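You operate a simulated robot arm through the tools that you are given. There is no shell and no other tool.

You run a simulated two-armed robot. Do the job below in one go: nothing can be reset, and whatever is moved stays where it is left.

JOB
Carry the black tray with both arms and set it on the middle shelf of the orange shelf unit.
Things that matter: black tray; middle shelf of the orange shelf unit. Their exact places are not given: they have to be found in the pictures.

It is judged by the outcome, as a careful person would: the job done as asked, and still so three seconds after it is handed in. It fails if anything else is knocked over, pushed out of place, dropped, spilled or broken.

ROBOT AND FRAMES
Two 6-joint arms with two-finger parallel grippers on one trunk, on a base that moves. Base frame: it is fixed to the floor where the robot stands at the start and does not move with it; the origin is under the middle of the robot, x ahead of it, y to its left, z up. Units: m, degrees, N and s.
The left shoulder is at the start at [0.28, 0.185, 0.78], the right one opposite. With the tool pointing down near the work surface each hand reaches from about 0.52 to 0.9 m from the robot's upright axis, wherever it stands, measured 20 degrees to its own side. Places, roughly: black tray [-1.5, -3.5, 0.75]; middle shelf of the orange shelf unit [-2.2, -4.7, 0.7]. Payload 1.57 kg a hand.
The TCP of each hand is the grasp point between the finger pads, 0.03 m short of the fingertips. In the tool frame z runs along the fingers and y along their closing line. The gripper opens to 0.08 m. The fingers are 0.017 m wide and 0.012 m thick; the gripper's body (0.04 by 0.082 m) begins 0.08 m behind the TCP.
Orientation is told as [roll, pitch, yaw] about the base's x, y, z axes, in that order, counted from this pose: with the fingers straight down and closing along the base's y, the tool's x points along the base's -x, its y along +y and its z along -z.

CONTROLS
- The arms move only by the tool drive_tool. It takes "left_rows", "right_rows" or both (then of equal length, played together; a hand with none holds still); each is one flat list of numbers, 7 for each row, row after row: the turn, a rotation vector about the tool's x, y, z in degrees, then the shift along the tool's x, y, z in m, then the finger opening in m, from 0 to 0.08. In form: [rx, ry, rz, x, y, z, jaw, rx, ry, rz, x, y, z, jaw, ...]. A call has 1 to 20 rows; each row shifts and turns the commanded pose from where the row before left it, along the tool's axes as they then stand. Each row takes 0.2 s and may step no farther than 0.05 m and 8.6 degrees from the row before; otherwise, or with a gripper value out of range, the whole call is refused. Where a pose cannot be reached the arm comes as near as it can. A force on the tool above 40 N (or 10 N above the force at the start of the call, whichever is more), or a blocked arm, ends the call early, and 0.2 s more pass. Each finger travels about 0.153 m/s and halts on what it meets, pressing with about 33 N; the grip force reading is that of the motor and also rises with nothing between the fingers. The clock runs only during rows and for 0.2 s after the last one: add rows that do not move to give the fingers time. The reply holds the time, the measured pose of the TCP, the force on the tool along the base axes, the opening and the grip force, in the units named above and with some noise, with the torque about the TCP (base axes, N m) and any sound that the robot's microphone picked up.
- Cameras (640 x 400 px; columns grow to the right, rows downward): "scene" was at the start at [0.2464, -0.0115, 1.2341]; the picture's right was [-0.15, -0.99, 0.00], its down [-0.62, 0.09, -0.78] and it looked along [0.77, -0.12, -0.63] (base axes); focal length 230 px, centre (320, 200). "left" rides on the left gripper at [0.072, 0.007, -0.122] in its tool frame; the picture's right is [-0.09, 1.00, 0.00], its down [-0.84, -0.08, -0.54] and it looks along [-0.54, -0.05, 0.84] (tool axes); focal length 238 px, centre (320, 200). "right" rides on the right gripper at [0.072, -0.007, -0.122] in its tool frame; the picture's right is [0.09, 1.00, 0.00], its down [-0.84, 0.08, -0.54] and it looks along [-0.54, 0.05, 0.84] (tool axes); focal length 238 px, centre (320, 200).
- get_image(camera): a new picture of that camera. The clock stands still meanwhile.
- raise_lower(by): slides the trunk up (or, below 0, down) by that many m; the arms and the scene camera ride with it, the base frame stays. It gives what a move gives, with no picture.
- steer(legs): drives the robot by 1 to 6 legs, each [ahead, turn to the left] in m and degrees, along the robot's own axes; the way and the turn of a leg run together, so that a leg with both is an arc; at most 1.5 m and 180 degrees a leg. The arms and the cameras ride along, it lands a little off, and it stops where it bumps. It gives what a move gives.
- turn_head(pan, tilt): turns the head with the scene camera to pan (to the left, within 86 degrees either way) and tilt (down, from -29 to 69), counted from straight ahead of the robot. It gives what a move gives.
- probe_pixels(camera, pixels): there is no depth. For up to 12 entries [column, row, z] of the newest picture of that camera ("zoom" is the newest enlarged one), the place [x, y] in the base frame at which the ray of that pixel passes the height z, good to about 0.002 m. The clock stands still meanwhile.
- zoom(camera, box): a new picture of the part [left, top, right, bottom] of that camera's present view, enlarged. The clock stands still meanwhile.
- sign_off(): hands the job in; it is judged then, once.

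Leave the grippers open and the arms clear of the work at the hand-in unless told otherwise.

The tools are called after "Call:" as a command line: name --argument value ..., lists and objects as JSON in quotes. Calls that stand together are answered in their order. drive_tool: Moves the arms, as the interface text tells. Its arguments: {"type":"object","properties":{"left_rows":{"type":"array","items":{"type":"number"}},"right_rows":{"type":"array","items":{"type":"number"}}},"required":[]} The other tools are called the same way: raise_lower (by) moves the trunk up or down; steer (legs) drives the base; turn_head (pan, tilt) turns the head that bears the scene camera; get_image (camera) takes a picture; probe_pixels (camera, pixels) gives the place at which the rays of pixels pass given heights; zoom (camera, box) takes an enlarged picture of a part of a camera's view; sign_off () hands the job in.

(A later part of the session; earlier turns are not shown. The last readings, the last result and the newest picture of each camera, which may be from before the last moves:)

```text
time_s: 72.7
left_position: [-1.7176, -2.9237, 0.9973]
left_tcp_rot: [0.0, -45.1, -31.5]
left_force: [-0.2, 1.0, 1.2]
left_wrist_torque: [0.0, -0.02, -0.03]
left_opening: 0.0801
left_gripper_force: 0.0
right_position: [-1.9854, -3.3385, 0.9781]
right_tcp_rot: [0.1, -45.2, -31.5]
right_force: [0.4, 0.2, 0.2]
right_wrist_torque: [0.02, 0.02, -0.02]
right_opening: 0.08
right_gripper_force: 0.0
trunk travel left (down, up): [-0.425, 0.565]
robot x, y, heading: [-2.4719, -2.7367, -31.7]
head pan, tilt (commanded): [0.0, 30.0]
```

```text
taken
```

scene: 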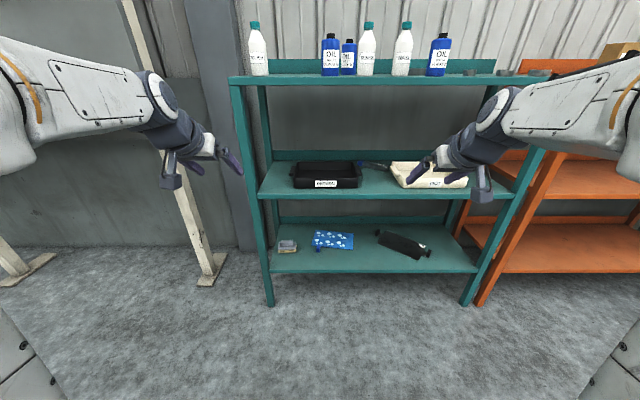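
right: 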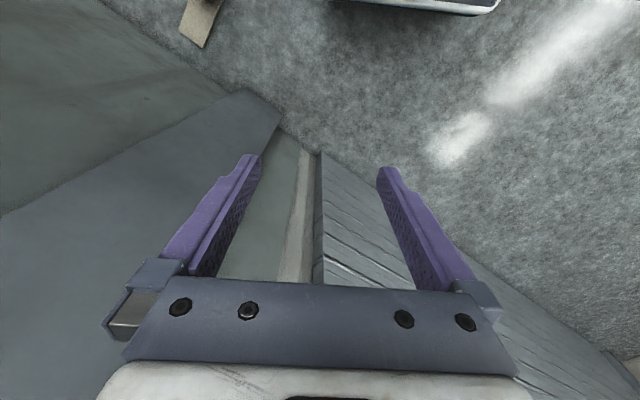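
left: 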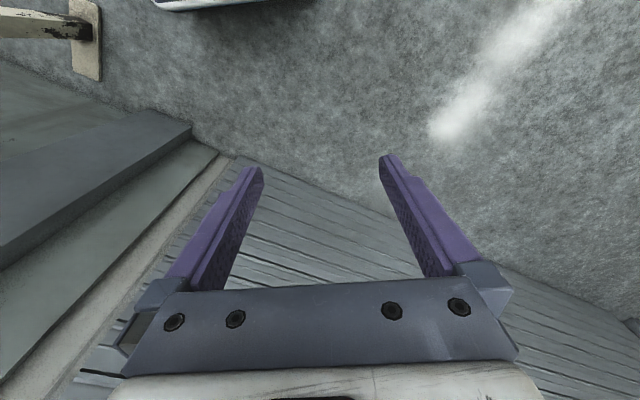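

Both hands are now tilted 45°. I'll lower both to about z=0.87, above the tray rim (0.789) and well below the top shelf (~1.12), and bring them in laterally by 0.06 m.

Call:
drive_tool --left_rows '[0, 0, 0, 0.0225, -0.015, 0.0225, 0.08, 0, 0, 0, 0.0225, -0.015, 0.0225, 0.08, 0, 0, 0, 0.0225, -0.015, 0.0225, 0.08, 0, 0, 0, 0.0225, -0.015, 0.0225, 0.08]' --right_rows '[0, 0, 0, 0.019, 0.015, 0.019, 0.08, 0, 0, 0, 0.019, 0.015, 0.019, 0.08, 0, 0, 0, 0.019, 0.015, 0.019, 0.08, 0, 0, 0, 0.019, 0.015, 0.019, 0.08]'

Call:
get_image --camera "scene"

Call:
get_image --camera "left"

Call:
get_image --camera "right"

```text
time_s: 73.7
left_position: [-1.7509, -2.9733, 0.8708]
left_tcp_rot: [-0.1, -45.1, -31.6]
left_force: [0.7, -0.3, -0.2]
left_wrist_torque: [0.0, 0.01, -0.02]
left_opening: 0.0799
left_gripper_force: 0.1
right_position: [-1.9535, -3.2891, 0.8695]
right_tcp_rot: [0.1, -45.1, -31.5]
right_force: [-0.5, -0.1, 0.3]
right_wrist_torque: [-0.03, -0.02, 0.02]
right_opening: 0.0801
right_gripper_force: 0.0
trunk travel left (down, up): [-0.425, 0.565]
robot x, y, heading: [-2.4705, -2.7354, -31.7]
head pan, tilt (commanded): [0.0, 30.0]
```

```text
taken
```

scene: 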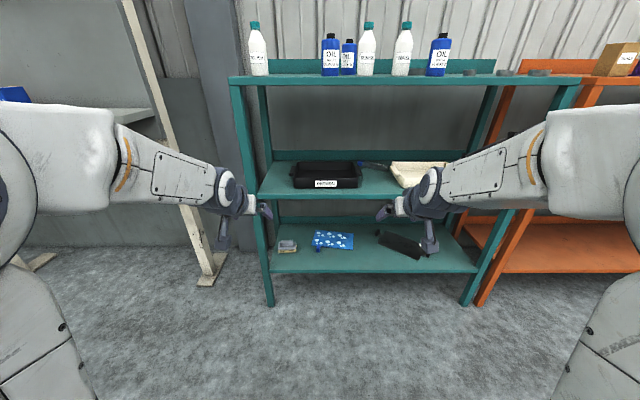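

```text
taken
```

left: 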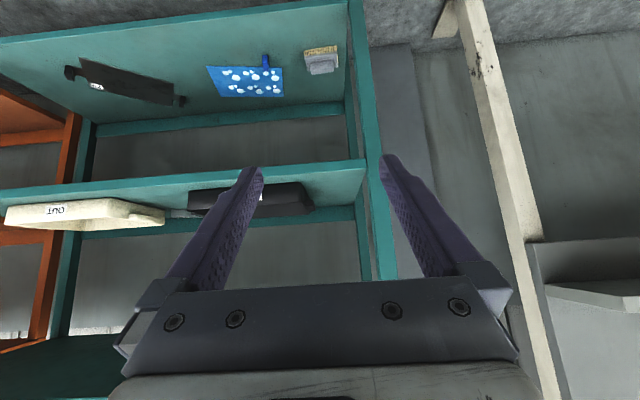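

```text
taken
```

right: 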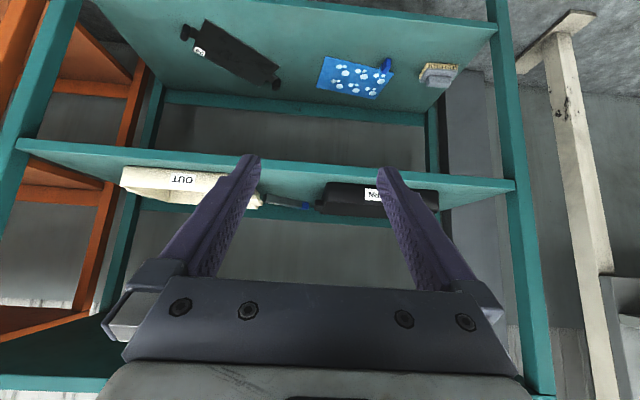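

The path ahead is clear. I'll drive ahead 0.25 m first and check.

Call:
steer --legs '[[0.25, 0]]'

Call:
get_image --camera "scene"

Call:
get_image --camera "left"

Call:
get_image --camera "right"

```text
time_s: 75.5
left_position: [-1.5317, -3.1028, 0.8694]
left_tcp_rot: [0.0, -45.0, -31.4]
left_force: [0.7, -0.2, -0.4]
left_wrist_torque: [0.01, 0.02, 0.02]
left_opening: 0.0801
left_gripper_force: 0.0
right_position: [-1.7357, -3.4221, 0.8701]
right_tcp_rot: [0.1, -45.1, -31.3]
right_force: [0.0, 0.3, -0.9]
right_wrist_torque: [0.0, 0.05, 0.03]
right_opening: 0.0802
right_gripper_force: 0.0
trunk travel left (down, up): [-0.425, 0.565]
robot x, y, heading: [-2.2545, -2.8717, -31.5]
head pan, tilt (commanded): [0.0, 30.0]
```

```text
taken
```

scene: 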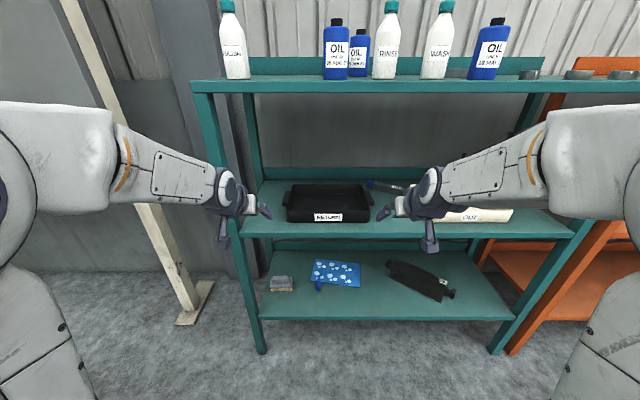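

```text
taken
```

left: 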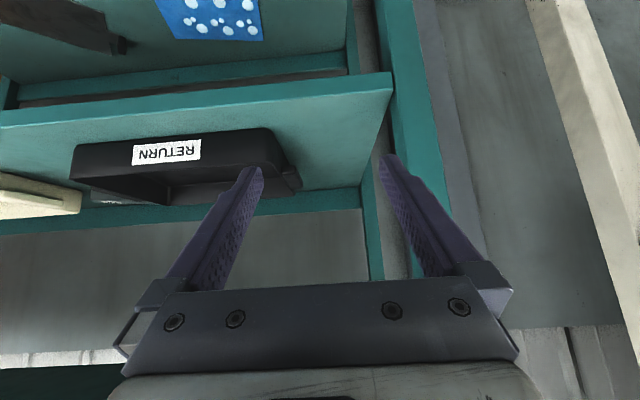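

```text
taken
```

right: 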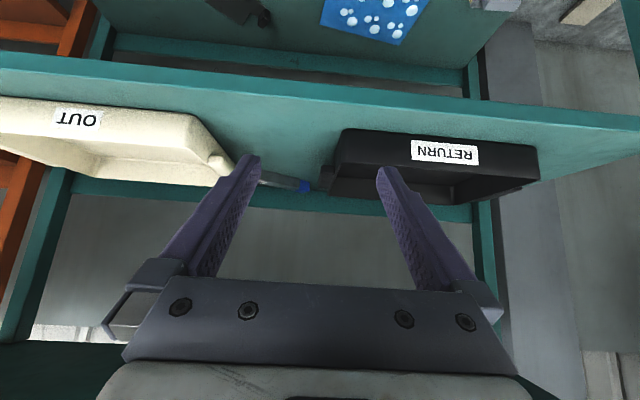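

I'll re-measure the tray from this closer position with a scene zoom before going in.

Call:
zoom --camera "scene" --box '[264, 165, 392, 245]'

```text
5.00 times, centred on (328, 205) of scene
```

zoom: 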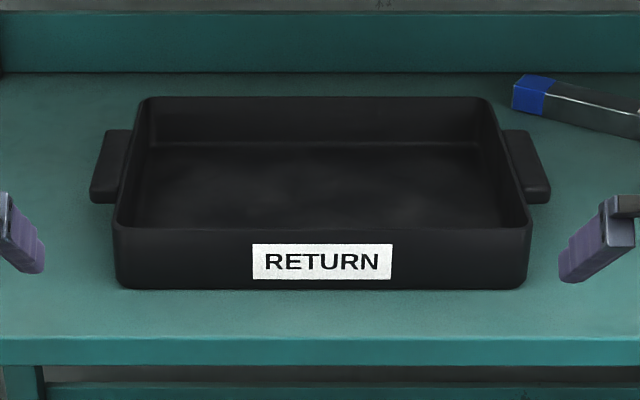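

Probing rim, handle and bottom-edge points in this zoom.

Call:
probe_pixels --camera "zoom" --pixels '[[113, 228, 0.789], [533, 227, 0.789], [117, 288, 0.742], [525, 287, 0.742], [142, 99, 0.789], [490, 98, 0.789], [91, 193, 0.787], [106, 130, 0.787], [551, 190, 0.787], [541, 131, 0.787], [2, 342, 0.741], [636, 342, 0.741]]'

```text
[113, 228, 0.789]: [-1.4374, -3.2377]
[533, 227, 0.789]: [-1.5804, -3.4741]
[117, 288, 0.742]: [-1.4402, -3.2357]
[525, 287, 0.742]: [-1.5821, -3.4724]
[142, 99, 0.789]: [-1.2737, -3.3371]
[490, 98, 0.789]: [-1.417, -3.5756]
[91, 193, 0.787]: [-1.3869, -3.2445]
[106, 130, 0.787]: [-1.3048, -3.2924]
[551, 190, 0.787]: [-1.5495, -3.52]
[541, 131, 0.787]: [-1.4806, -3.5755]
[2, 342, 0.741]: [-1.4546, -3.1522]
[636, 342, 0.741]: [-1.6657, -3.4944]
```

The tray is aligned with heading ≈ -31.4°, the same as the robot, with handle outer ends ±0.163 m from centre and handle centres at a consistent depth. I'll drive 0.18 m closer. The hands stay at z 0.87, above the rim and below the top shelf.

Call:
steer --legs '[[0.18, 0]]'

Call:
get_image --camera "scene"

Call:
get_image --camera "left"

Call:
get_image --camera "right"

```text
time_s: 77.0
left_position: [-1.3786, -3.1968, 0.8713]
left_tcp_rot: [0.0, -45.1, -31.3]
left_force: [0.6, -0.1, -1.1]
left_wrist_torque: [-0.04, 0.02, 0.0]
left_opening: 0.0801
left_gripper_force: 0.0
right_position: [-1.58, -3.5149, 0.8704]
right_tcp_rot: [0.0, -45.1, -31.3]
right_force: [0.0, 0.5, -0.4]
right_wrist_torque: [-0.01, -0.01, -0.01]
right_opening: 0.0799
right_gripper_force: 0.0
trunk travel left (down, up): [-0.425, 0.565]
robot x, y, heading: [-2.1025, -2.9676, -31.3]
head pan, tilt (commanded): [0.0, 30.0]
```

```text
taken
```

scene: 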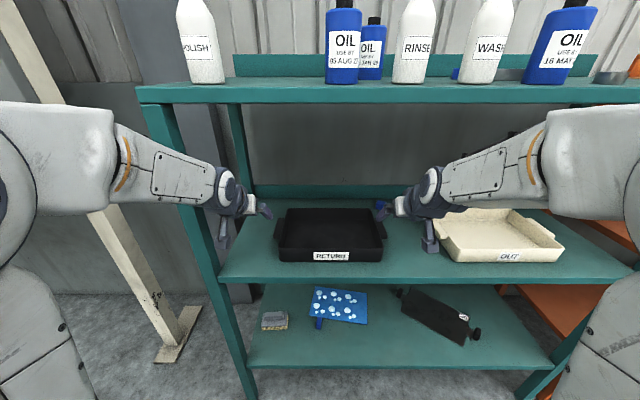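

```text
taken
```

left: 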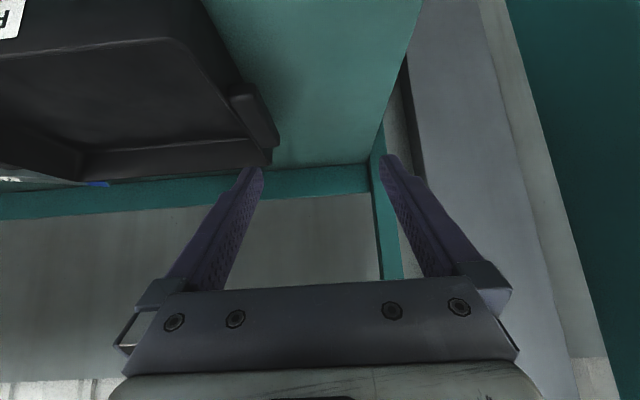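

```text
taken
```

right: 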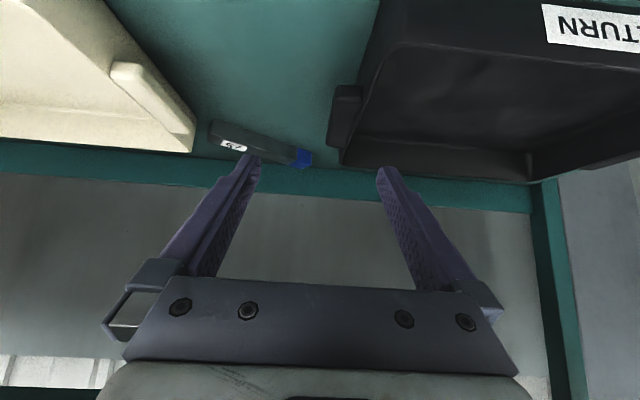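

The wrist cameras see both handles: left picture at (255,115), right picture at (345,115). I'll zoom into each to locate the handle edges precisely.

Call:
zoom --camera "left" --box '[180, 60, 308, 180]'

Call:
zoom --camera "right" --box '[300, 60, 428, 180]'

```text
3.33 times, centred on (244, 120) of left
```

zoom: 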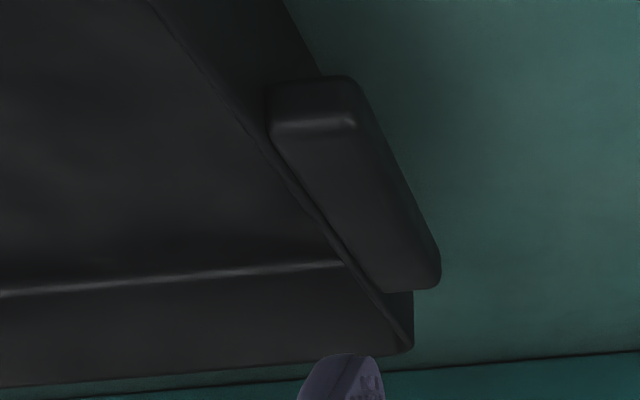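

```text
3.33 times, centred on (364, 120) of right
```

zoom: 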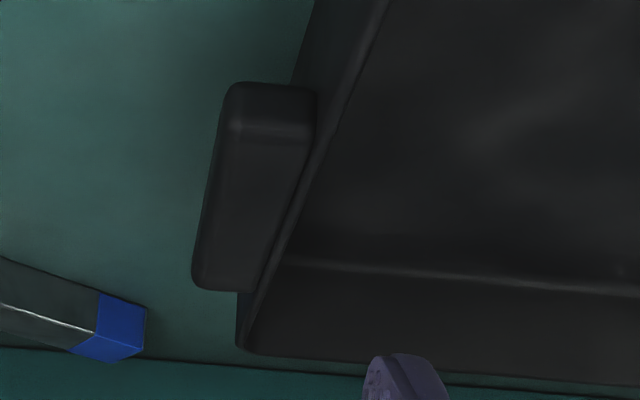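

I'll probe handle corners: right ones in the newest zoom, left ones in the left picture at converted pixels.

Call:
probe_pixels --camera "zoom" --pixels '[[230, 128, 0.787], [193, 275, 0.787], [316, 128, 0.787], [243, 345, 0.789], [388, 0, 0.789], [235, 90, 0.775]]'

Call:
probe_pixels --camera "left" --pixels '[[254.5, 96.6, 0.787], [280, 142.5, 0.787], [230.5, 99, 0.787], [271, 163.5, 0.789], [193, 60, 0.789]]'

```text
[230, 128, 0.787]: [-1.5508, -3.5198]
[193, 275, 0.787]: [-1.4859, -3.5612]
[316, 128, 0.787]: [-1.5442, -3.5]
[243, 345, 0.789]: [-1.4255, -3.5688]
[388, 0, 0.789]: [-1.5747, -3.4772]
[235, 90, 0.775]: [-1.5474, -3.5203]
```

```text
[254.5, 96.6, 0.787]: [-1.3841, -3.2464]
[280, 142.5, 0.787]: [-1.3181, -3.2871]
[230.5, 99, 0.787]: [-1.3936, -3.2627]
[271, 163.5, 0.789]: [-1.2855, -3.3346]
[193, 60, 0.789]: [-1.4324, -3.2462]
```

Handles measured: left outer edge and right outer edge are 0.322 m apart, top at z≈0.788 and bottom ≈0.772, with centre depth 0.061–0.067 m ahead of the present TCPs. I'll move both hands forward and in at the same height so each straddles its handle and wall.

Call:
drive_tool --left_rows '[0, 0, 0, -0.0216, -0.0293, 0.0216, 0.08, 0, 0, 0, -0.0216, -0.0293, 0.0216, 0.08, 0, 0, 0, 0, 0, 0, 0.08]' --right_rows '[0, 0, 0, -0.0237, 0.012, 0.0237, 0.08, 0, 0, 0, -0.0237, 0.012, 0.0237, 0.08, 0, 0, 0, 0, 0, 0, 0.08]'

Call:
get_image --camera "left"

Call:
get_image --camera "right"

Call:
get_image --camera "scene"

```text
time_s: 77.8
left_position: [-1.3553, -3.2795, 0.8702]
left_tcp_rot: [0.0, -45.1, -31.3]
left_force: [0.0, -0.1, -0.3]
left_wrist_torque: [-0.02, 0.0, 0.02]
left_opening: 0.0799
left_gripper_force: 0.0
right_position: [-1.5094, -3.5267, 0.8695]
right_tcp_rot: [0.0, -45.0, -31.3]
right_force: [-0.5, -0.3, -0.7]
right_wrist_torque: [-0.02, -0.01, 0.02]
right_opening: 0.08
right_gripper_force: 0.1
trunk travel left (down, up): [-0.425, 0.565]
robot x, y, heading: [-2.1023, -2.9654, -31.3]
head pan, tilt (commanded): [0.0, 30.0]
```

```text
taken
```

left: 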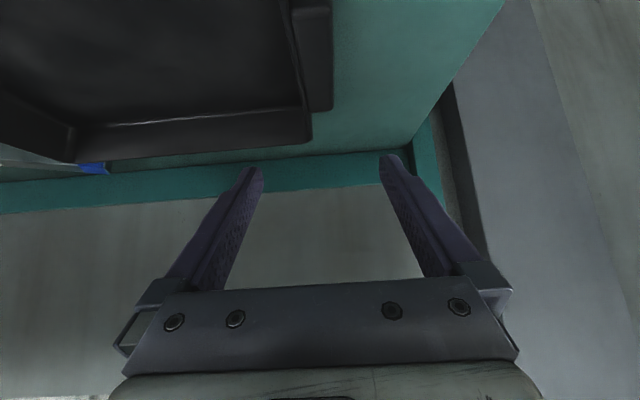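

```text
taken
```

right: 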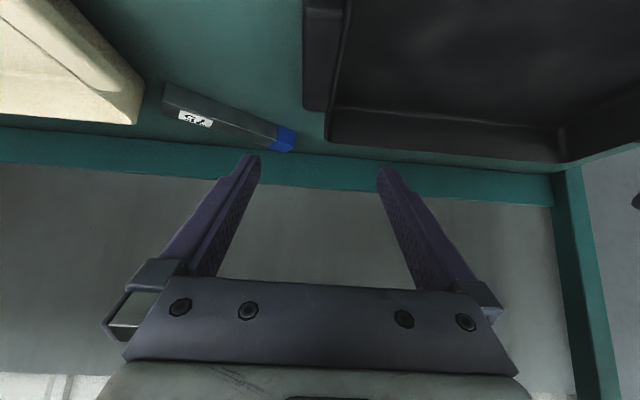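

```text
taken
```

scene: 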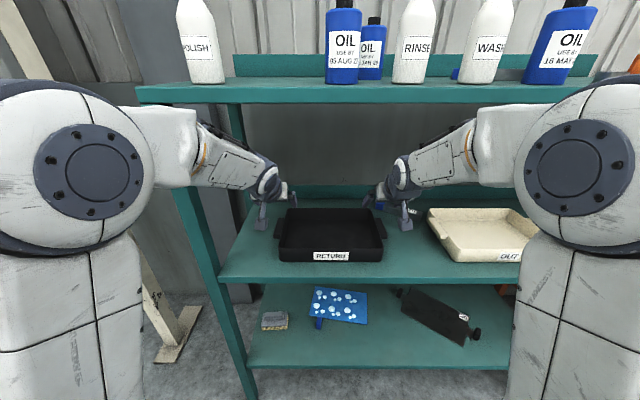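

Both TCPs sit over their handles. I'll lower both hands 0.06 m, with the fingers straddling wall and handle, then check.

Call:
drive_tool --left_rows '[0, 0, 0, 0.0141, 0, 0.0141, 0.08, 0, 0, 0, 0.0141, 0, 0.0141, 0.08, 0, 0, 0, 0.0141, 0, 0.0141, 0.08, 0, 0, 0, 0, 0, 0, 0.08]' --right_rows '[0, 0, 0, 0.0141, -0.001, 0.0141, 0.08, 0, 0, 0, 0.0141, -0.001, 0.0141, 0.08, 0, 0, 0, 0.0141, 0, 0.0141, 0.08, 0, 0, 0, 0, 0, 0, 0.08]'

Call:
get_image --camera "left"

Call:
get_image --camera "right"

Call:
zoom --camera "scene" --box '[230, 160, 454, 300]'

```text
time_s: 78.8
left_position: [-1.3569, -3.28, 0.8088]
left_tcp_rot: [0.0, -45.0, -31.3]
left_force: [0.1, -0.7, -0.6]
left_wrist_torque: [-0.02, 0.03, 0.0]
left_opening: 0.0799
left_gripper_force: 0.2
right_position: [-1.5092, -3.5308, 0.8111]
right_tcp_rot: [0.0, -44.9, -31.3]
right_force: [0.4, -0.7, -0.4]
right_wrist_torque: [-0.01, 0.02, 0.0]
right_opening: 0.08
right_gripper_force: 0.1
trunk travel left (down, up): [-0.425, 0.565]
robot x, y, heading: [-2.1011, -2.9655, -31.5]
head pan, tilt (commanded): [0.0, 30.0]
```

```text
taken
```

left: 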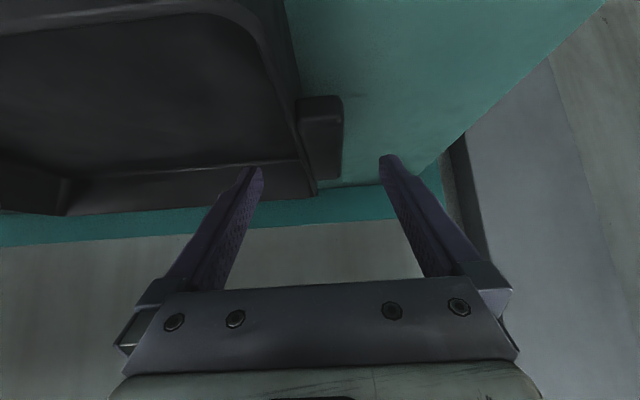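

```text
taken
```

right: 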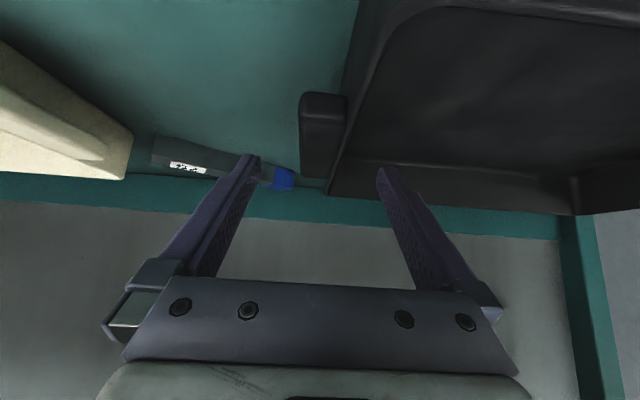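

```text
2.86 times, centred on (342, 230) of scene
```

zoom: 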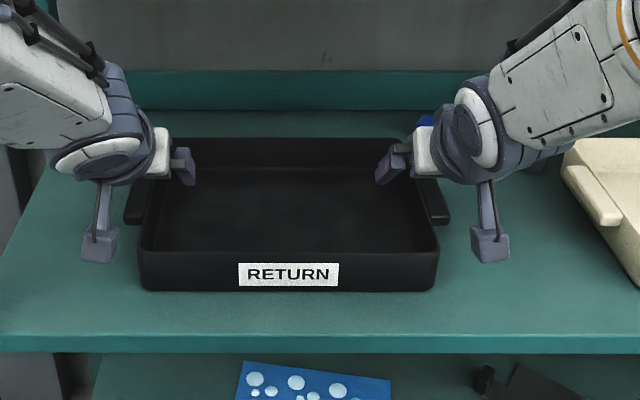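

Both hands straddle properly and nothing is touching. I'll lower the last ~0.028 m to z≈0.782.

Call:
drive_tool --left_rows '[0, 0, 0, 0.0095, 0, 0.0095, 0.08, 0, 0, 0, 0.0095, 0, 0.0095, 0.08, 0, 0, 0, 0, 0, 0, 0.08]' --right_rows '[0, 0, 0, 0.0102, 0, 0.0102, 0.08, 0, 0, 0, 0.0102, 0, 0.0102, 0.08, 0, 0, 0, 0, 0, 0, 0.08]'

Call:
get_image --camera "left"

Call:
get_image --camera "right"

```text
time_s: 79.6
left_position: [-1.3561, -3.2783, 0.7845]
left_tcp_rot: [0.1, -45.1, -31.3]
left_force: [0.2, -0.5, -0.2]
left_wrist_torque: [-0.02, -0.04, -0.01]
left_opening: 0.0801
left_gripper_force: 0.0
right_position: [-1.5095, -3.5291, 0.7955]
right_tcp_rot: [0.2, -44.8, -31.3]
right_force: [-0.3, -0.8, 0.5]
right_wrist_torque: [0.0, -0.01, -0.01]
right_opening: 0.0799
right_gripper_force: 0.0
right hand out of reach, approached as far as the arm can: row 1, 2
trunk travel left (down, up): [-0.425, 0.565]
robot x, y, heading: [-2.1041, -2.9615, -31.7]
head pan, tilt (commanded): [0.0, 30.0]
```

```text
taken
```

left: 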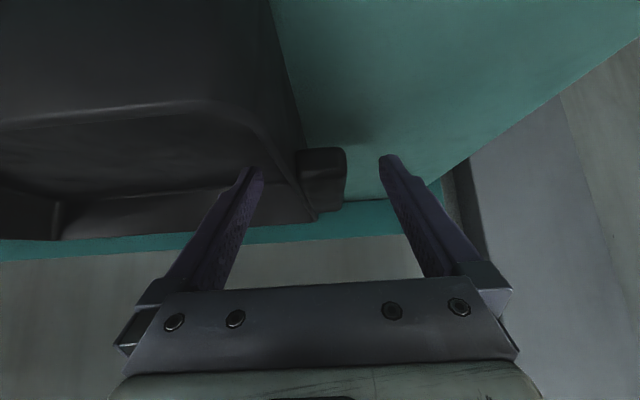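

```text
taken
```

right: 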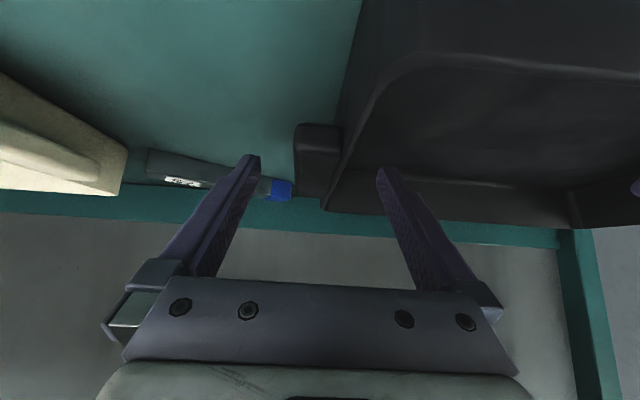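

The right hand reached its travel limit at z=0.7955. I'll raise both arms 0.03 m and lower the trunk by the same amount, which gives a more comfortable arm posture.

Call:
drive_tool --left_rows '[0, 0, 0, -0.0106, 0, -0.0106, 0.08, 0, 0, 0, -0.0106, 0, -0.0106, 0.08, 0, 0, 0, 0, 0, 0, 0.08]' --right_rows '[0, 0, 0, -0.0106, 0, -0.0106, 0.08, 0, 0, 0, -0.0106, 0, -0.0106, 0.08, 0, 0, 0, 0, 0, 0, 0.08]'

```text
time_s: 80.4
left_position: [-1.3542, -3.2802, 0.8158]
left_tcp_rot: [0.0, -45.0, -31.3]
left_force: [-0.2, -0.4, -0.4]
left_wrist_torque: [0.01, 0.0, -0.01]
left_opening: 0.0799
left_gripper_force: 0.0
right_position: [-1.5102, -3.5308, 0.8159]
right_tcp_rot: [0.0, -45.0, -31.3]
right_force: [0.3, -0.2, -0.7]
right_wrist_torque: [-0.01, 0.0, -0.01]
right_opening: 0.0801
right_gripper_force: 0.0
trunk travel left (down, up): [-0.425, 0.565]
robot x, y, heading: [-2.1008, -2.9621, -31.5]
head pan, tilt (commanded): [0.0, 30.0]
```

Both hands read z≈0.816. I'll lower the trunk 0.034 m to bring both to 0.782.

Call:
raise_lower --by -0.034

Call:
get_image --camera "left"

Call:
get_image --camera "right"

Call:
get_image --camera "scene"

```text
time_s: 81.2
left_position: [-1.3546, -3.2794, 0.7794]
left_tcp_rot: [0.0, -45.1, -31.4]
left_force: [-0.4, 0.2, 0.1]
left_wrist_torque: [0.0, 0.02, -0.03]
left_opening: 0.0801
left_gripper_force: 0.1
right_position: [-1.5103, -3.5298, 0.7809]
right_tcp_rot: [0.1, -44.9, -31.3]
right_force: [-1.0, -0.6, 0.9]
right_wrist_torque: [0.02, -0.03, 0.0]
right_opening: 0.0798
right_gripper_force: 0.0
trunk travel left (down, up): [-0.391, 0.599]
robot x, y, heading: [-2.1023, -2.9615, -31.5]
head pan, tilt (commanded): [0.0, 30.0]
```

```text
taken
```

left: 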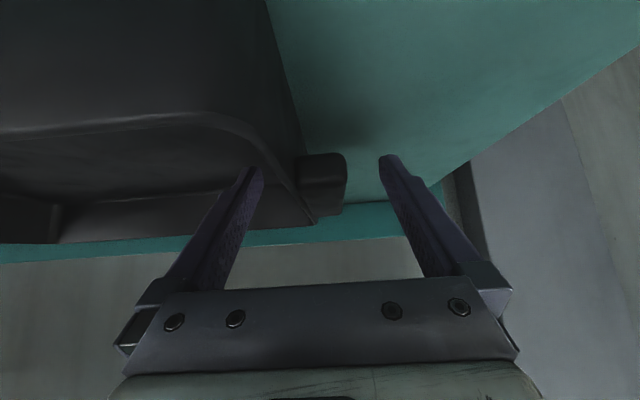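

```text
taken
```

right: 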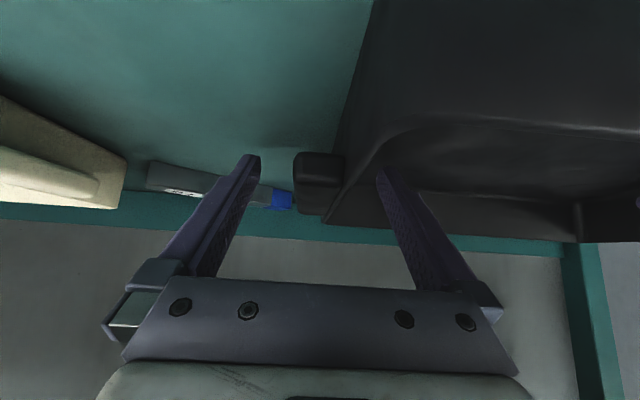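

```text
taken
```

scene: 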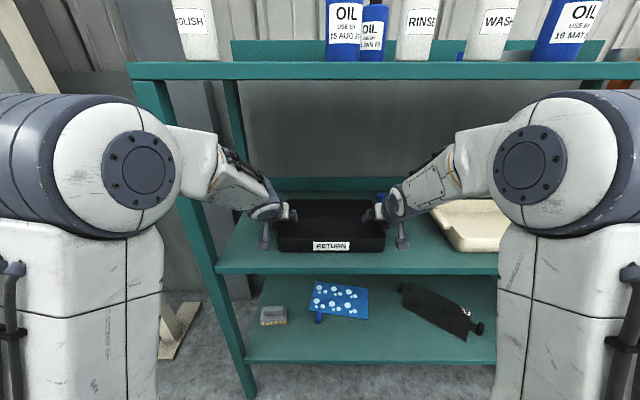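

Both hands are at z≈0.78, straddling wall and handle with no contact. I'll close both grippers now and hold a few rows.

Call:
drive_tool --left_rows '[0, 0, 0, 0, 0, 0, 0.045, 0, 0, 0, 0, 0, 0, 0.035, 0, 0, 0, 0, 0, 0, 0.02, 0, 0, 0, 0, 0, 0, 0.0, 0, 0, 0, 0, 0, 0, 0.0, 0, 0, 0, 0, 0, 0, 0.0]' --right_rows '[0, 0, 0, 0, 0, 0, 0.045, 0, 0, 0, 0, 0, 0, 0.035, 0, 0, 0, 0, 0, 0, 0.02, 0, 0, 0, 0, 0, 0, 0.0, 0, 0, 0, 0, 0, 0, 0.0, 0, 0, 0, 0, 0, 0, 0.0]'

Call:
get_image --camera "left"

Call:
get_image --camera "right"

```text
time_s: 82.6
left_position: [-1.3541, -3.2786, 0.7804]
left_tcp_rot: [0.1, -44.9, -31.3]
left_force: [9.7, 19.6, 1.9]
left_wrist_torque: [-0.55, 0.07, -0.84]
left_opening: 0.0259
left_gripper_force: 33.4
right_position: [-1.5119, -3.532, 0.7813]
right_tcp_rot: [0.0, -45.1, -31.4]
right_force: [-9.0, -21.9, 0.4]
right_wrist_torque: [0.12, 0.08, 0.03]
right_opening: 0.026
right_gripper_force: 33.1
trunk travel left (down, up): [-0.391, 0.599]
robot x, y, heading: [-2.1033, -2.9676, -31.4]
head pan, tilt (commanded): [0.0, 30.0]
```

```text
taken
```

left: 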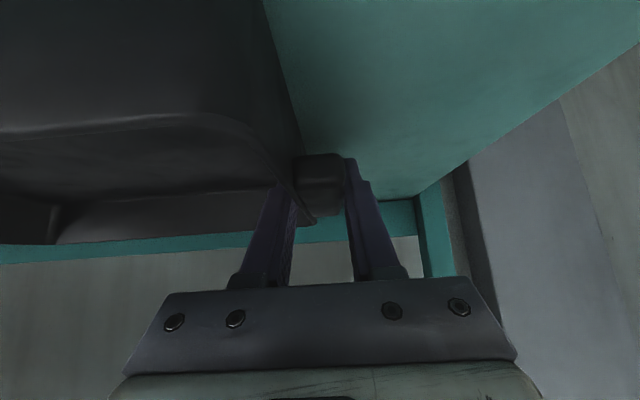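

```text
taken
```

right: 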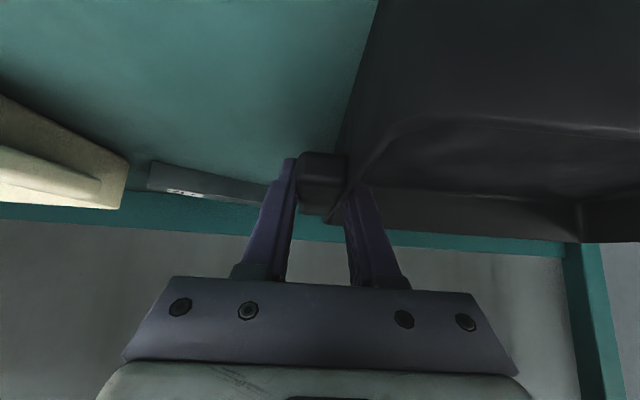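

Both grippers hold at 0.026 m opening with 33 N. The hands press inward against the tray at about 22 N, so I'll ease each outward 1.5 mm to relax it.

Call:
drive_tool --left_rows '[0, 0, 0, 0, 0.0015, 0, 0.0, 0, 0, 0, 0, 0, 0, 0.0]' --right_rows '[0, 0, 0, 0, -0.0015, 0, 0.0, 0, 0, 0, 0, 0, 0, 0.0]'

```text
time_s: 83.2
left_position: [-1.3548, -3.2797, 0.7801]
left_tcp_rot: [0.2, -45.1, -31.3]
left_force: [8.5, 16.8, 3.0]
left_wrist_torque: [0.08, 0.63, -0.58]
left_opening: 0.0258
left_gripper_force: 33.3
right_position: [-1.512, -3.5316, 0.7818]
right_tcp_rot: [0.0, -45.0, -31.4]
right_force: [-7.3, -18.0, -0.5]
right_wrist_torque: [0.17, -0.02, -0.39]
right_opening: 0.0257
right_gripper_force: 32.5
trunk travel left (down, up): [-0.391, 0.599]
robot x, y, heading: [-2.1005, -2.9598, -31.3]
head pan, tilt (commanded): [0.0, 30.0]
```

The squeeze dropped to about 19 N. I'll ease another 4 mm outward each.

Call:
drive_tool --left_rows '[0, 0, 0, 0, 0.002, 0, 0.0, 0, 0, 0, 0, 0.002, 0, 0.0, 0, 0, 0, 0, 0, 0, 0.0]' --right_rows '[0, 0, 0, 0, -0.002, 0, 0.0, 0, 0, 0, 0, -0.002, 0, 0.0, 0, 0, 0, 0, 0, 0, 0.0]'

```text
time_s: 84.0
left_position: [-1.3547, -3.2788, 0.7811]
left_tcp_rot: [-0.4, -45.2, -31.5]
left_force: [-16.6, -26.5, 0.7]
left_wrist_torque: [0.57, 0.21, 0.68]
left_opening: 0.0258
left_gripper_force: 32.9
right_position: [-1.512, -3.5318, 0.7821]
right_tcp_rot: [0.0, -45.1, -31.1]
right_force: [15.6, 28.4, 0.8]
right_wrist_torque: [-0.07, -0.07, -0.7]
right_opening: 0.0258
right_gripper_force: 32.9
trunk travel left (down, up): [-0.391, 0.599]
robot x, y, heading: [-2.1019, -2.964, -31.3]
head pan, tilt (commanded): [0.0, 30.0]
```

That overshot to about 31 N outward. I'll come back inward 2.4 mm each.

Call:
drive_tool --left_rows '[0, 0, 0, 0, -0.0024, 0, 0.0, 0, 0, 0, 0, 0, 0, 0.0]' --right_rows '[0, 0, 0, 0, 0.0024, 0, 0.0, 0, 0, 0, 0, 0, 0, 0.0]'

```text
time_s: 84.6
left_position: [-1.3549, -3.2791, 0.7812]
left_tcp_rot: [0.0, -45.1, -31.7]
left_force: [-16.6, -21.3, 1.2]
left_wrist_torque: [0.24, 0.07, -0.14]
left_opening: 0.0258
left_gripper_force: 33.1
right_position: [-1.5113, -3.5324, 0.7814]
right_tcp_rot: [0.0, -44.9, -31.2]
right_force: [16.4, 20.8, 0.1]
right_wrist_torque: [-0.26, 0.14, -0.48]
right_opening: 0.0257
right_gripper_force: 33.3
trunk travel left (down, up): [-0.391, 0.599]
robot x, y, heading: [-2.1043, -2.9625, -31.4]
head pan, tilt (commanded): [0.0, 30.0]
```

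Still about 27 N outward (with some hysteresis); ease another 1.5 mm inward each.

Call:
drive_tool --left_rows '[0, 0, 0, 0, -0.0015, 0, 0.0, 0, 0, 0, 0, 0, 0, 0.0]' --right_rows '[0, 0, 0, 0, 0.0015, 0, 0.0, 0, 0, 0, 0, 0, 0, 0.0]'

```text
time_s: 85.2
left_position: [-1.3541, -3.279, 0.78]
left_tcp_rot: [-0.1, -44.9, -31.4]
left_force: [-11.9, -14.7, -1.3]
left_wrist_torque: [-0.1, 0.06, -0.53]
left_opening: 0.0259
left_gripper_force: 32.3
right_position: [-1.5106, -3.5322, 0.7814]
right_tcp_rot: [0.0, -45.0, -31.3]
right_force: [11.5, 14.0, 0.3]
right_wrist_torque: [-0.24, -0.01, -0.25]
right_opening: 0.0258
right_gripper_force: 33.0
trunk travel left (down, up): [-0.391, 0.599]
robot x, y, heading: [-2.099, -2.9588, -31.1]
head pan, tilt (commanded): [0.0, 30.0]
```

Now about 18 N outward. One more millimetre inward.

Call:
drive_tool --left_rows '[0, 0, 0, 0, -0.001, 0, 0.0, 0, 0, 0, 0, 0, 0, 0.0]' --right_rows '[0, 0, 0, 0, 0.001, 0, 0.0, 0, 0, 0, 0, 0, 0, 0.0]'

```text
time_s: 85.8
left_position: [-1.3546, -3.2791, 0.7797]
left_tcp_rot: [0.0, -45.1, -31.3]
left_force: [-10.2, -5.3, 0.5]
left_wrist_torque: [-0.79, -0.34, -1.0]
left_opening: 0.0259
left_gripper_force: 32.7
right_position: [-1.5123, -3.5315, 0.7818]
right_tcp_rot: [0.0, -45.0, -31.5]
right_force: [9.5, 4.7, -0.2]
right_wrist_torque: [0.11, 0.41, -0.59]
right_opening: 0.0258
right_gripper_force: 33.0
trunk travel left (down, up): [-0.391, 0.599]
robot x, y, heading: [-2.1045, -2.964, -31.4]
head pan, tilt (commanded): [0.0, 30.0]
```

The internal force is now only ~10 N. I'll lift the trunk 0.03 m and check that the tray rises level.

Call:
raise_lower --by 0.03

Call:
get_image --camera "scene"

Call:
get_image --camera "left"

Call:
get_image --camera "right"

```text
time_s: 86.5
left_position: [-1.3534, -3.2787, 0.8099]
left_tcp_rot: [0.0, -45.0, -31.3]
left_force: [-6.5, -0.4, -0.7]
left_wrist_torque: [-0.59, -0.06, -0.81]
left_opening: 0.0259
left_gripper_force: 32.6
right_position: [-1.5123, -3.5311, 0.8128]
right_tcp_rot: [0.0, -45.0, -31.4]
right_force: [6.0, 0.0, -3.4]
right_wrist_torque: [0.25, 0.27, -0.55]
right_opening: 0.0256
right_gripper_force: 32.6
trunk travel left (down, up): [-0.421, 0.569]
robot x, y, heading: [-2.1026, -2.964, -31.5]
head pan, tilt (commanded): [0.0, 30.0]
```

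```text
taken
```

scene: 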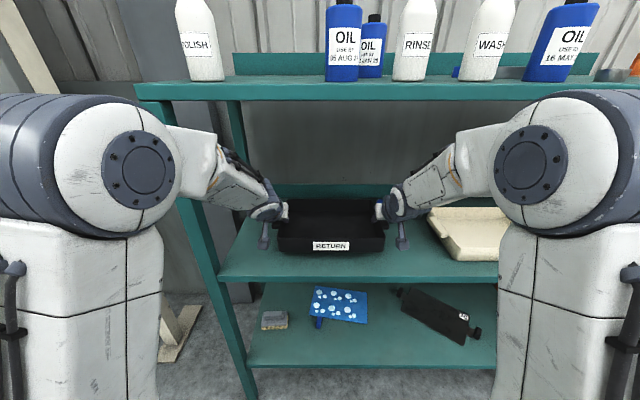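

```text
taken
```

left: 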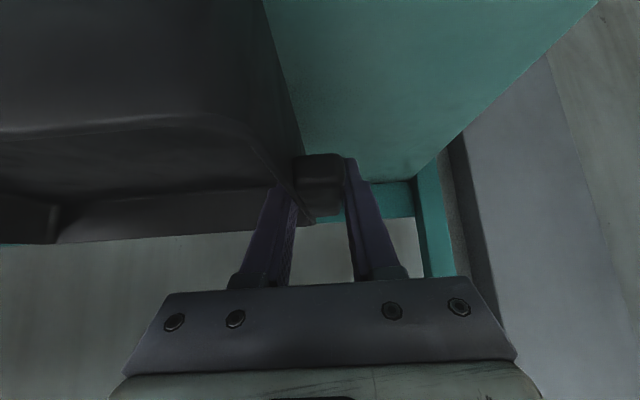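

```text
taken
```

right: 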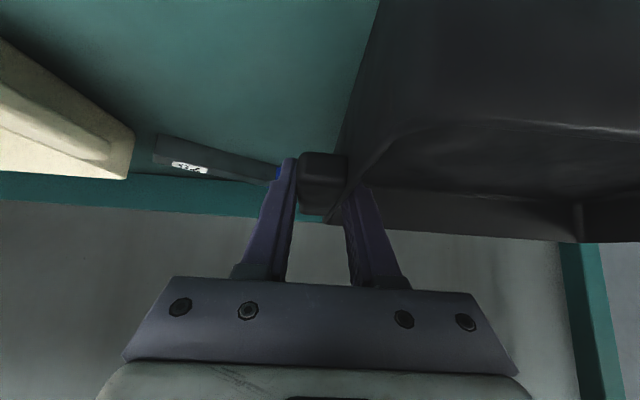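

The tray is up 0.03 m, level and moving with the hands, weighing about 4 N. I'll back straight out 0.55 m; the space behind is clear, with the pallet more than 1 m away.

Call:
steer --legs '[[-0.55, 0]]'

Call:
get_image --camera "scene"

Call:
get_image --camera "left"

```text
time_s: 89.7
left_position: [-1.8157, -2.9931, 0.81]
left_tcp_rot: [0.2, -44.8, -31.0]
left_force: [3.0, 11.4, -0.6]
left_wrist_torque: [-0.47, 0.17, -0.82]
left_opening: 0.026
left_gripper_force: 33.0
right_position: [-1.9716, -3.2484, 0.8107]
right_tcp_rot: [0.0, -45.0, -31.0]
right_force: [-2.4, -12.4, -4.5]
right_wrist_torque: [-0.03, 0.15, -0.37]
right_opening: 0.0256
right_gripper_force: 32.6
trunk travel left (down, up): [-0.421, 0.569]
robot x, y, heading: [-2.5658, -2.6822, -30.9]
head pan, tilt (commanded): [0.0, 30.0]
```

```text
taken
```

scene: 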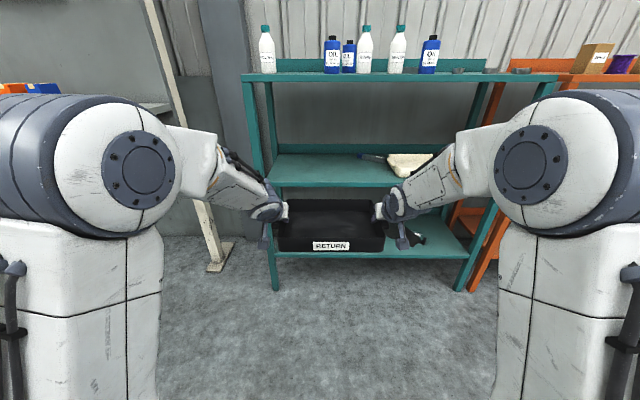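

```text
taken
```

left: 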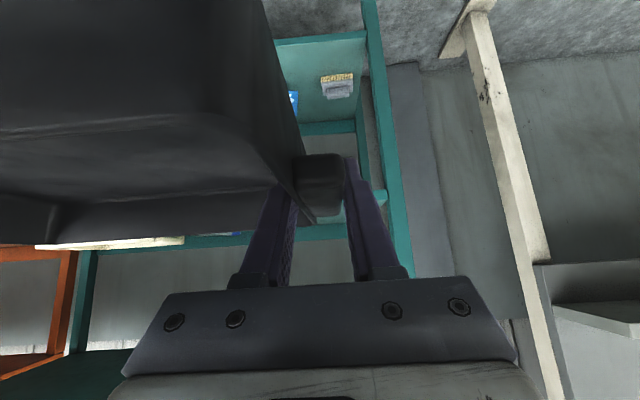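

The tray is secure. Next I'll turn right to heading about -121.4° (along the shelf fronts), keeping the tray over 0.25 m clear of the units. Then I'll drive 1.36 m.

Call:
steer --legs '[[0, -90.5]]'

Call:
get_image --camera "scene"

```text
time_s: 93.9
left_position: [-2.8776, -3.4331, 0.81]
left_tcp_rot: [0.2, -45.0, -121.1]
left_force: [2.0, 2.3, -0.8]
left_wrist_torque: [0.11, 0.38, -0.72]
left_opening: 0.0259
left_gripper_force: 32.6
right_position: [-3.1299, -3.2742, 0.8108]
right_tcp_rot: [-0.1, -45.0, -121.1]
right_force: [-3.2, -2.9, -4.5]
right_wrist_torque: [0.06, -0.1, -0.29]
right_opening: 0.0258
right_gripper_force: 32.6
trunk travel left (down, up): [-0.421, 0.569]
robot x, y, heading: [-2.564, -2.6818, -121.1]
head pan, tilt (commanded): [0.0, 30.0]
```

```text
taken
```

scene: 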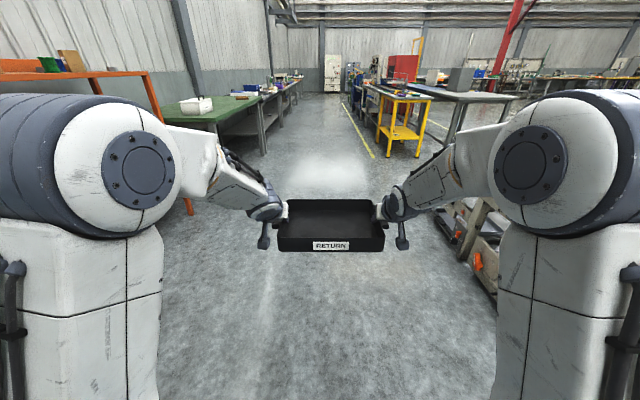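

The lane ahead is open, but there is equipment low on the right around (470,255). I'll probe its floor position and the green table leg on the left.

Call:
probe_pixels --camera "scene" --pixels '[[493, 303, 0], [455, 262, 0], [432, 222, 0], [263, 157, 0], [190, 214, 0], [405, 190, 0]]'

Call:
turn_head --pan -45 --tilt 30

Call:
get_image --camera "scene"

```text
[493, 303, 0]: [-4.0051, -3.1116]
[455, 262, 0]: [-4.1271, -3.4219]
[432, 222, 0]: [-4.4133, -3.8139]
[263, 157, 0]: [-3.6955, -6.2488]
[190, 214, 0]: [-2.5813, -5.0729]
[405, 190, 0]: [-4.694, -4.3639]
```

```text
time_s: 95.0
left_position: [-2.8769, -3.4323, 0.8099]
left_tcp_rot: [0.1, -44.9, -121.2]
left_force: [2.0, 3.1, -0.8]
left_wrist_torque: [0.03, 0.4, -0.87]
left_opening: 0.026
left_gripper_force: 33.5
right_position: [-3.1314, -3.2755, 0.8112]
right_tcp_rot: [0.0, -45.0, -121.3]
right_force: [-2.4, -3.5, -3.5]
right_wrist_torque: [0.18, -0.08, -0.39]
right_opening: 0.0256
right_gripper_force: 32.9
trunk travel left (down, up): [-0.421, 0.569]
robot x, y, heading: [-2.565, -2.6838, -121.0]
head pan, tilt (commanded): [-45.0, 30.0]
```

```text
taken
```

scene: 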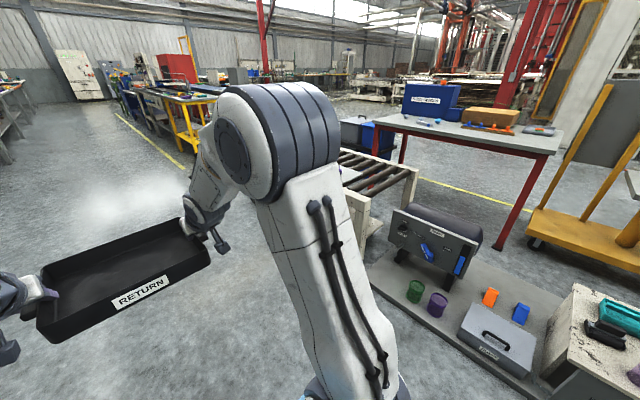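

A low bench with spools and a toolbox is on the right. I'll probe its front edge to confirm clearance from the lane I'll drive.

Call:
probe_pixels --camera "scene" --pixels '[[372, 285, 0.0], [372, 285, 0.4], [450, 347, 0.0], [450, 347, 0.4], [515, 396, 0.0], [515, 396, 0.4], [545, 375, 0.5], [340, 190, 0.6], [372, 235, 0]]'

```text
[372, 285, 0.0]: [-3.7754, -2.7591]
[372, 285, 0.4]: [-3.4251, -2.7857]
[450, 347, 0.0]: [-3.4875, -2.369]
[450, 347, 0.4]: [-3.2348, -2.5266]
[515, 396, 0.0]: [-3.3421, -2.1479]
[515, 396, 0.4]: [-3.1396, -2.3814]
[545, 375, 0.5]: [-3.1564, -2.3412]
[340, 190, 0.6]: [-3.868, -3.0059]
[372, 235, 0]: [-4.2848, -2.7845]
```

The bench edge is at least 0.65 m from the robot axis lane, which is enough. I'll drive ahead 1.36 m along the shelf fronts.

Call:
steer --legs '[[0.7, 0], [0.66, 0]]'

Call:
turn_head --pan 60 --tilt 30

Call:
get_image --camera "scene"

```text
time_s: 102.1
left_position: [-3.5728, -4.5982, 0.8087]
left_tcp_rot: [0.2, -44.9, -120.5]
left_force: [1.0, 3.1, -1.1]
left_wrist_torque: [0.21, 0.38, -0.73]
left_opening: 0.0259
left_gripper_force: 33.4
right_position: [-3.8271, -4.443, 0.8112]
right_tcp_rot: [-0.1, -45.0, -120.5]
right_force: [-2.4, -3.1, -3.8]
right_wrist_torque: [-0.02, 0.04, -0.34]
right_opening: 0.0261
right_gripper_force: 33.2
trunk travel left (down, up): [-0.421, 0.569]
robot x, y, heading: [-3.2659, -3.8449, -120.5]
head pan, tilt (commanded): [-45.0, 30.0]
```

```text
time_s: 103.9
left_position: [-3.5718, -4.5975, 0.8097]
left_tcp_rot: [0.0, -44.8, -120.5]
left_force: [1.8, 3.0, -1.8]
left_wrist_torque: [0.11, 0.42, -0.83]
left_opening: 0.0261
left_gripper_force: 33.4
right_position: [-3.8281, -4.4428, 0.8116]
right_tcp_rot: [0.1, -45.0, -120.5]
right_force: [-2.7, -2.7, -3.9]
right_wrist_torque: [0.11, -0.09, -0.37]
right_opening: 0.0258
right_gripper_force: 33.2
trunk travel left (down, up): [-0.421, 0.569]
robot x, y, heading: [-3.2689, -3.8487, -120.4]
head pan, tilt (commanded): [60.0, 30.0]
```

```text
taken
```

scene: 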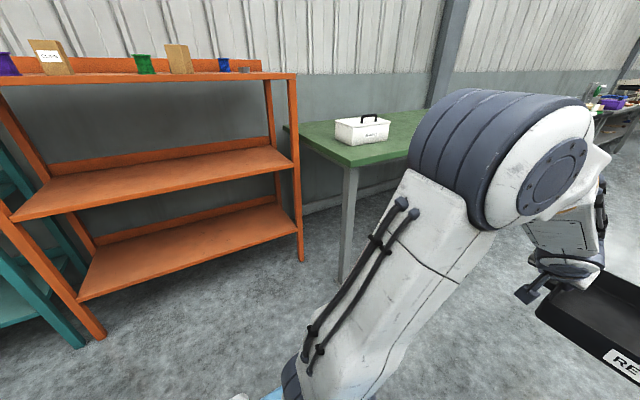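

The robot is in front of the orange unit. I'll check the green table corner's distance first (leg at (345,283), table corner near (345,165)) before swinging left.

Call:
probe_pixels --camera "scene" --pixels '[[345, 285, 0], [346, 168, 0.85], [346, 168, 0.75], [302, 262, 0], [104, 337, 0]]'

Call:
zoom --camera "scene" --box '[0, 60, 320, 260]'

```text
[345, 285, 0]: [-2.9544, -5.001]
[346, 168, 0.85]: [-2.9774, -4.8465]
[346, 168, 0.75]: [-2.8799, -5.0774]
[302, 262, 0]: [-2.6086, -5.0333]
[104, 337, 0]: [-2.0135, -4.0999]
```

```text
2.00 times, centred on (160, 160) of scene
```

zoom: 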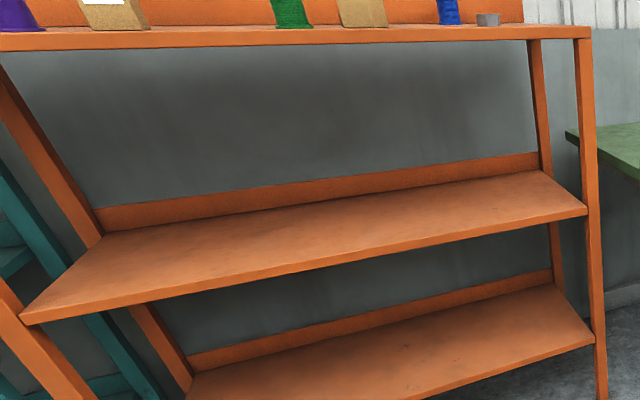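

The table corner is 1.17 m from the axis and the tray's sweep radius is about 0.95 m, so turning left is clear. I'll turn 89° to face the orange unit.

Call:
steer --legs '[[0, 88.9]]'

Call:
turn_head --pan 0 --tilt 28

Call:
get_image --camera "scene"

```text
time_s: 108.1
left_position: [-2.5211, -4.1663, 0.81]
left_tcp_rot: [0.1, -45.0, -31.8]
left_force: [-2.7, 2.6, -0.7]
left_wrist_torque: [-0.31, 0.42, -0.79]
left_opening: 0.0261
left_gripper_force: 33.2
right_position: [-2.6816, -4.418, 0.8103]
right_tcp_rot: [0.1, -45.0, -31.9]
right_force: [3.4, -2.6, -4.6]
right_wrist_torque: [-0.24, -0.09, -0.35]
right_opening: 0.026
right_gripper_force: 33.5
trunk travel left (down, up): [-0.421, 0.569]
robot x, y, heading: [-3.2673, -3.8489, -31.9]
head pan, tilt (commanded): [60.0, 30.0]
```

```text
time_s: 109.4
left_position: [-2.5211, -4.1653, 0.8103]
left_tcp_rot: [0.2, -45.0, -31.9]
left_force: [-2.7, 3.1, -1.0]
left_wrist_torque: [-0.39, -0.03, -0.81]
left_opening: 0.0259
left_gripper_force: 33.1
right_position: [-2.681, -4.4194, 0.81]
right_tcp_rot: [0.0, -45.0, -31.9]
right_force: [3.1, -2.3, -3.8]
right_wrist_torque: [0.1, 0.18, -0.37]
right_opening: 0.0253
right_gripper_force: 32.5
trunk travel left (down, up): [-0.421, 0.569]
robot x, y, heading: [-3.2656, -3.8458, -31.8]
head pan, tilt (commanded): [0.0, 28.0]
```

```text
taken
```

scene: 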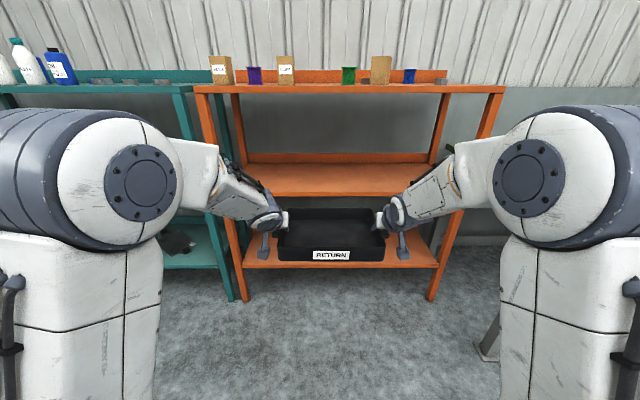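

The tray is lined up with the orange unit. I'll verify the shelf height from here by zooming on its front edge just above the tray.

Call:
zoom --camera "scene" --box '[224, 130, 448, 270]'

```text
2.86 times, centred on (336, 200) of scene
```

zoom: 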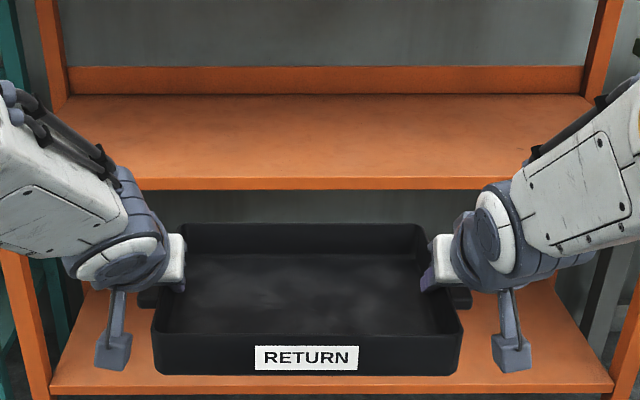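

Call:
probe_pixels --camera "zoom" --pixels '[[200, 178, 0.72], [200, 178, 0.74], [200, 178, 0.76], [450, 177, 0.72], [450, 177, 0.74], [450, 177, 0.76], [158, 372, 0.772], [460, 371, 0.772], [182, 224, 0.819], [424, 223, 0.819], [200, 95, 0.74], [480, 94, 0.74]]'

```text
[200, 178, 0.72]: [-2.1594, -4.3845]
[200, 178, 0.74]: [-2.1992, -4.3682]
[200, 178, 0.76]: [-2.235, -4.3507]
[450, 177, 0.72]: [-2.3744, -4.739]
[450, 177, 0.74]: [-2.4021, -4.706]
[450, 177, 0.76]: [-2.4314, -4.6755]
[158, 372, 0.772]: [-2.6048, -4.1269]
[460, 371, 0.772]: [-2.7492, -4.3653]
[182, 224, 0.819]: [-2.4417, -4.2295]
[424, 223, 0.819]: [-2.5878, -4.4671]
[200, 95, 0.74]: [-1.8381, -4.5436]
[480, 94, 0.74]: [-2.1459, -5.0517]
```

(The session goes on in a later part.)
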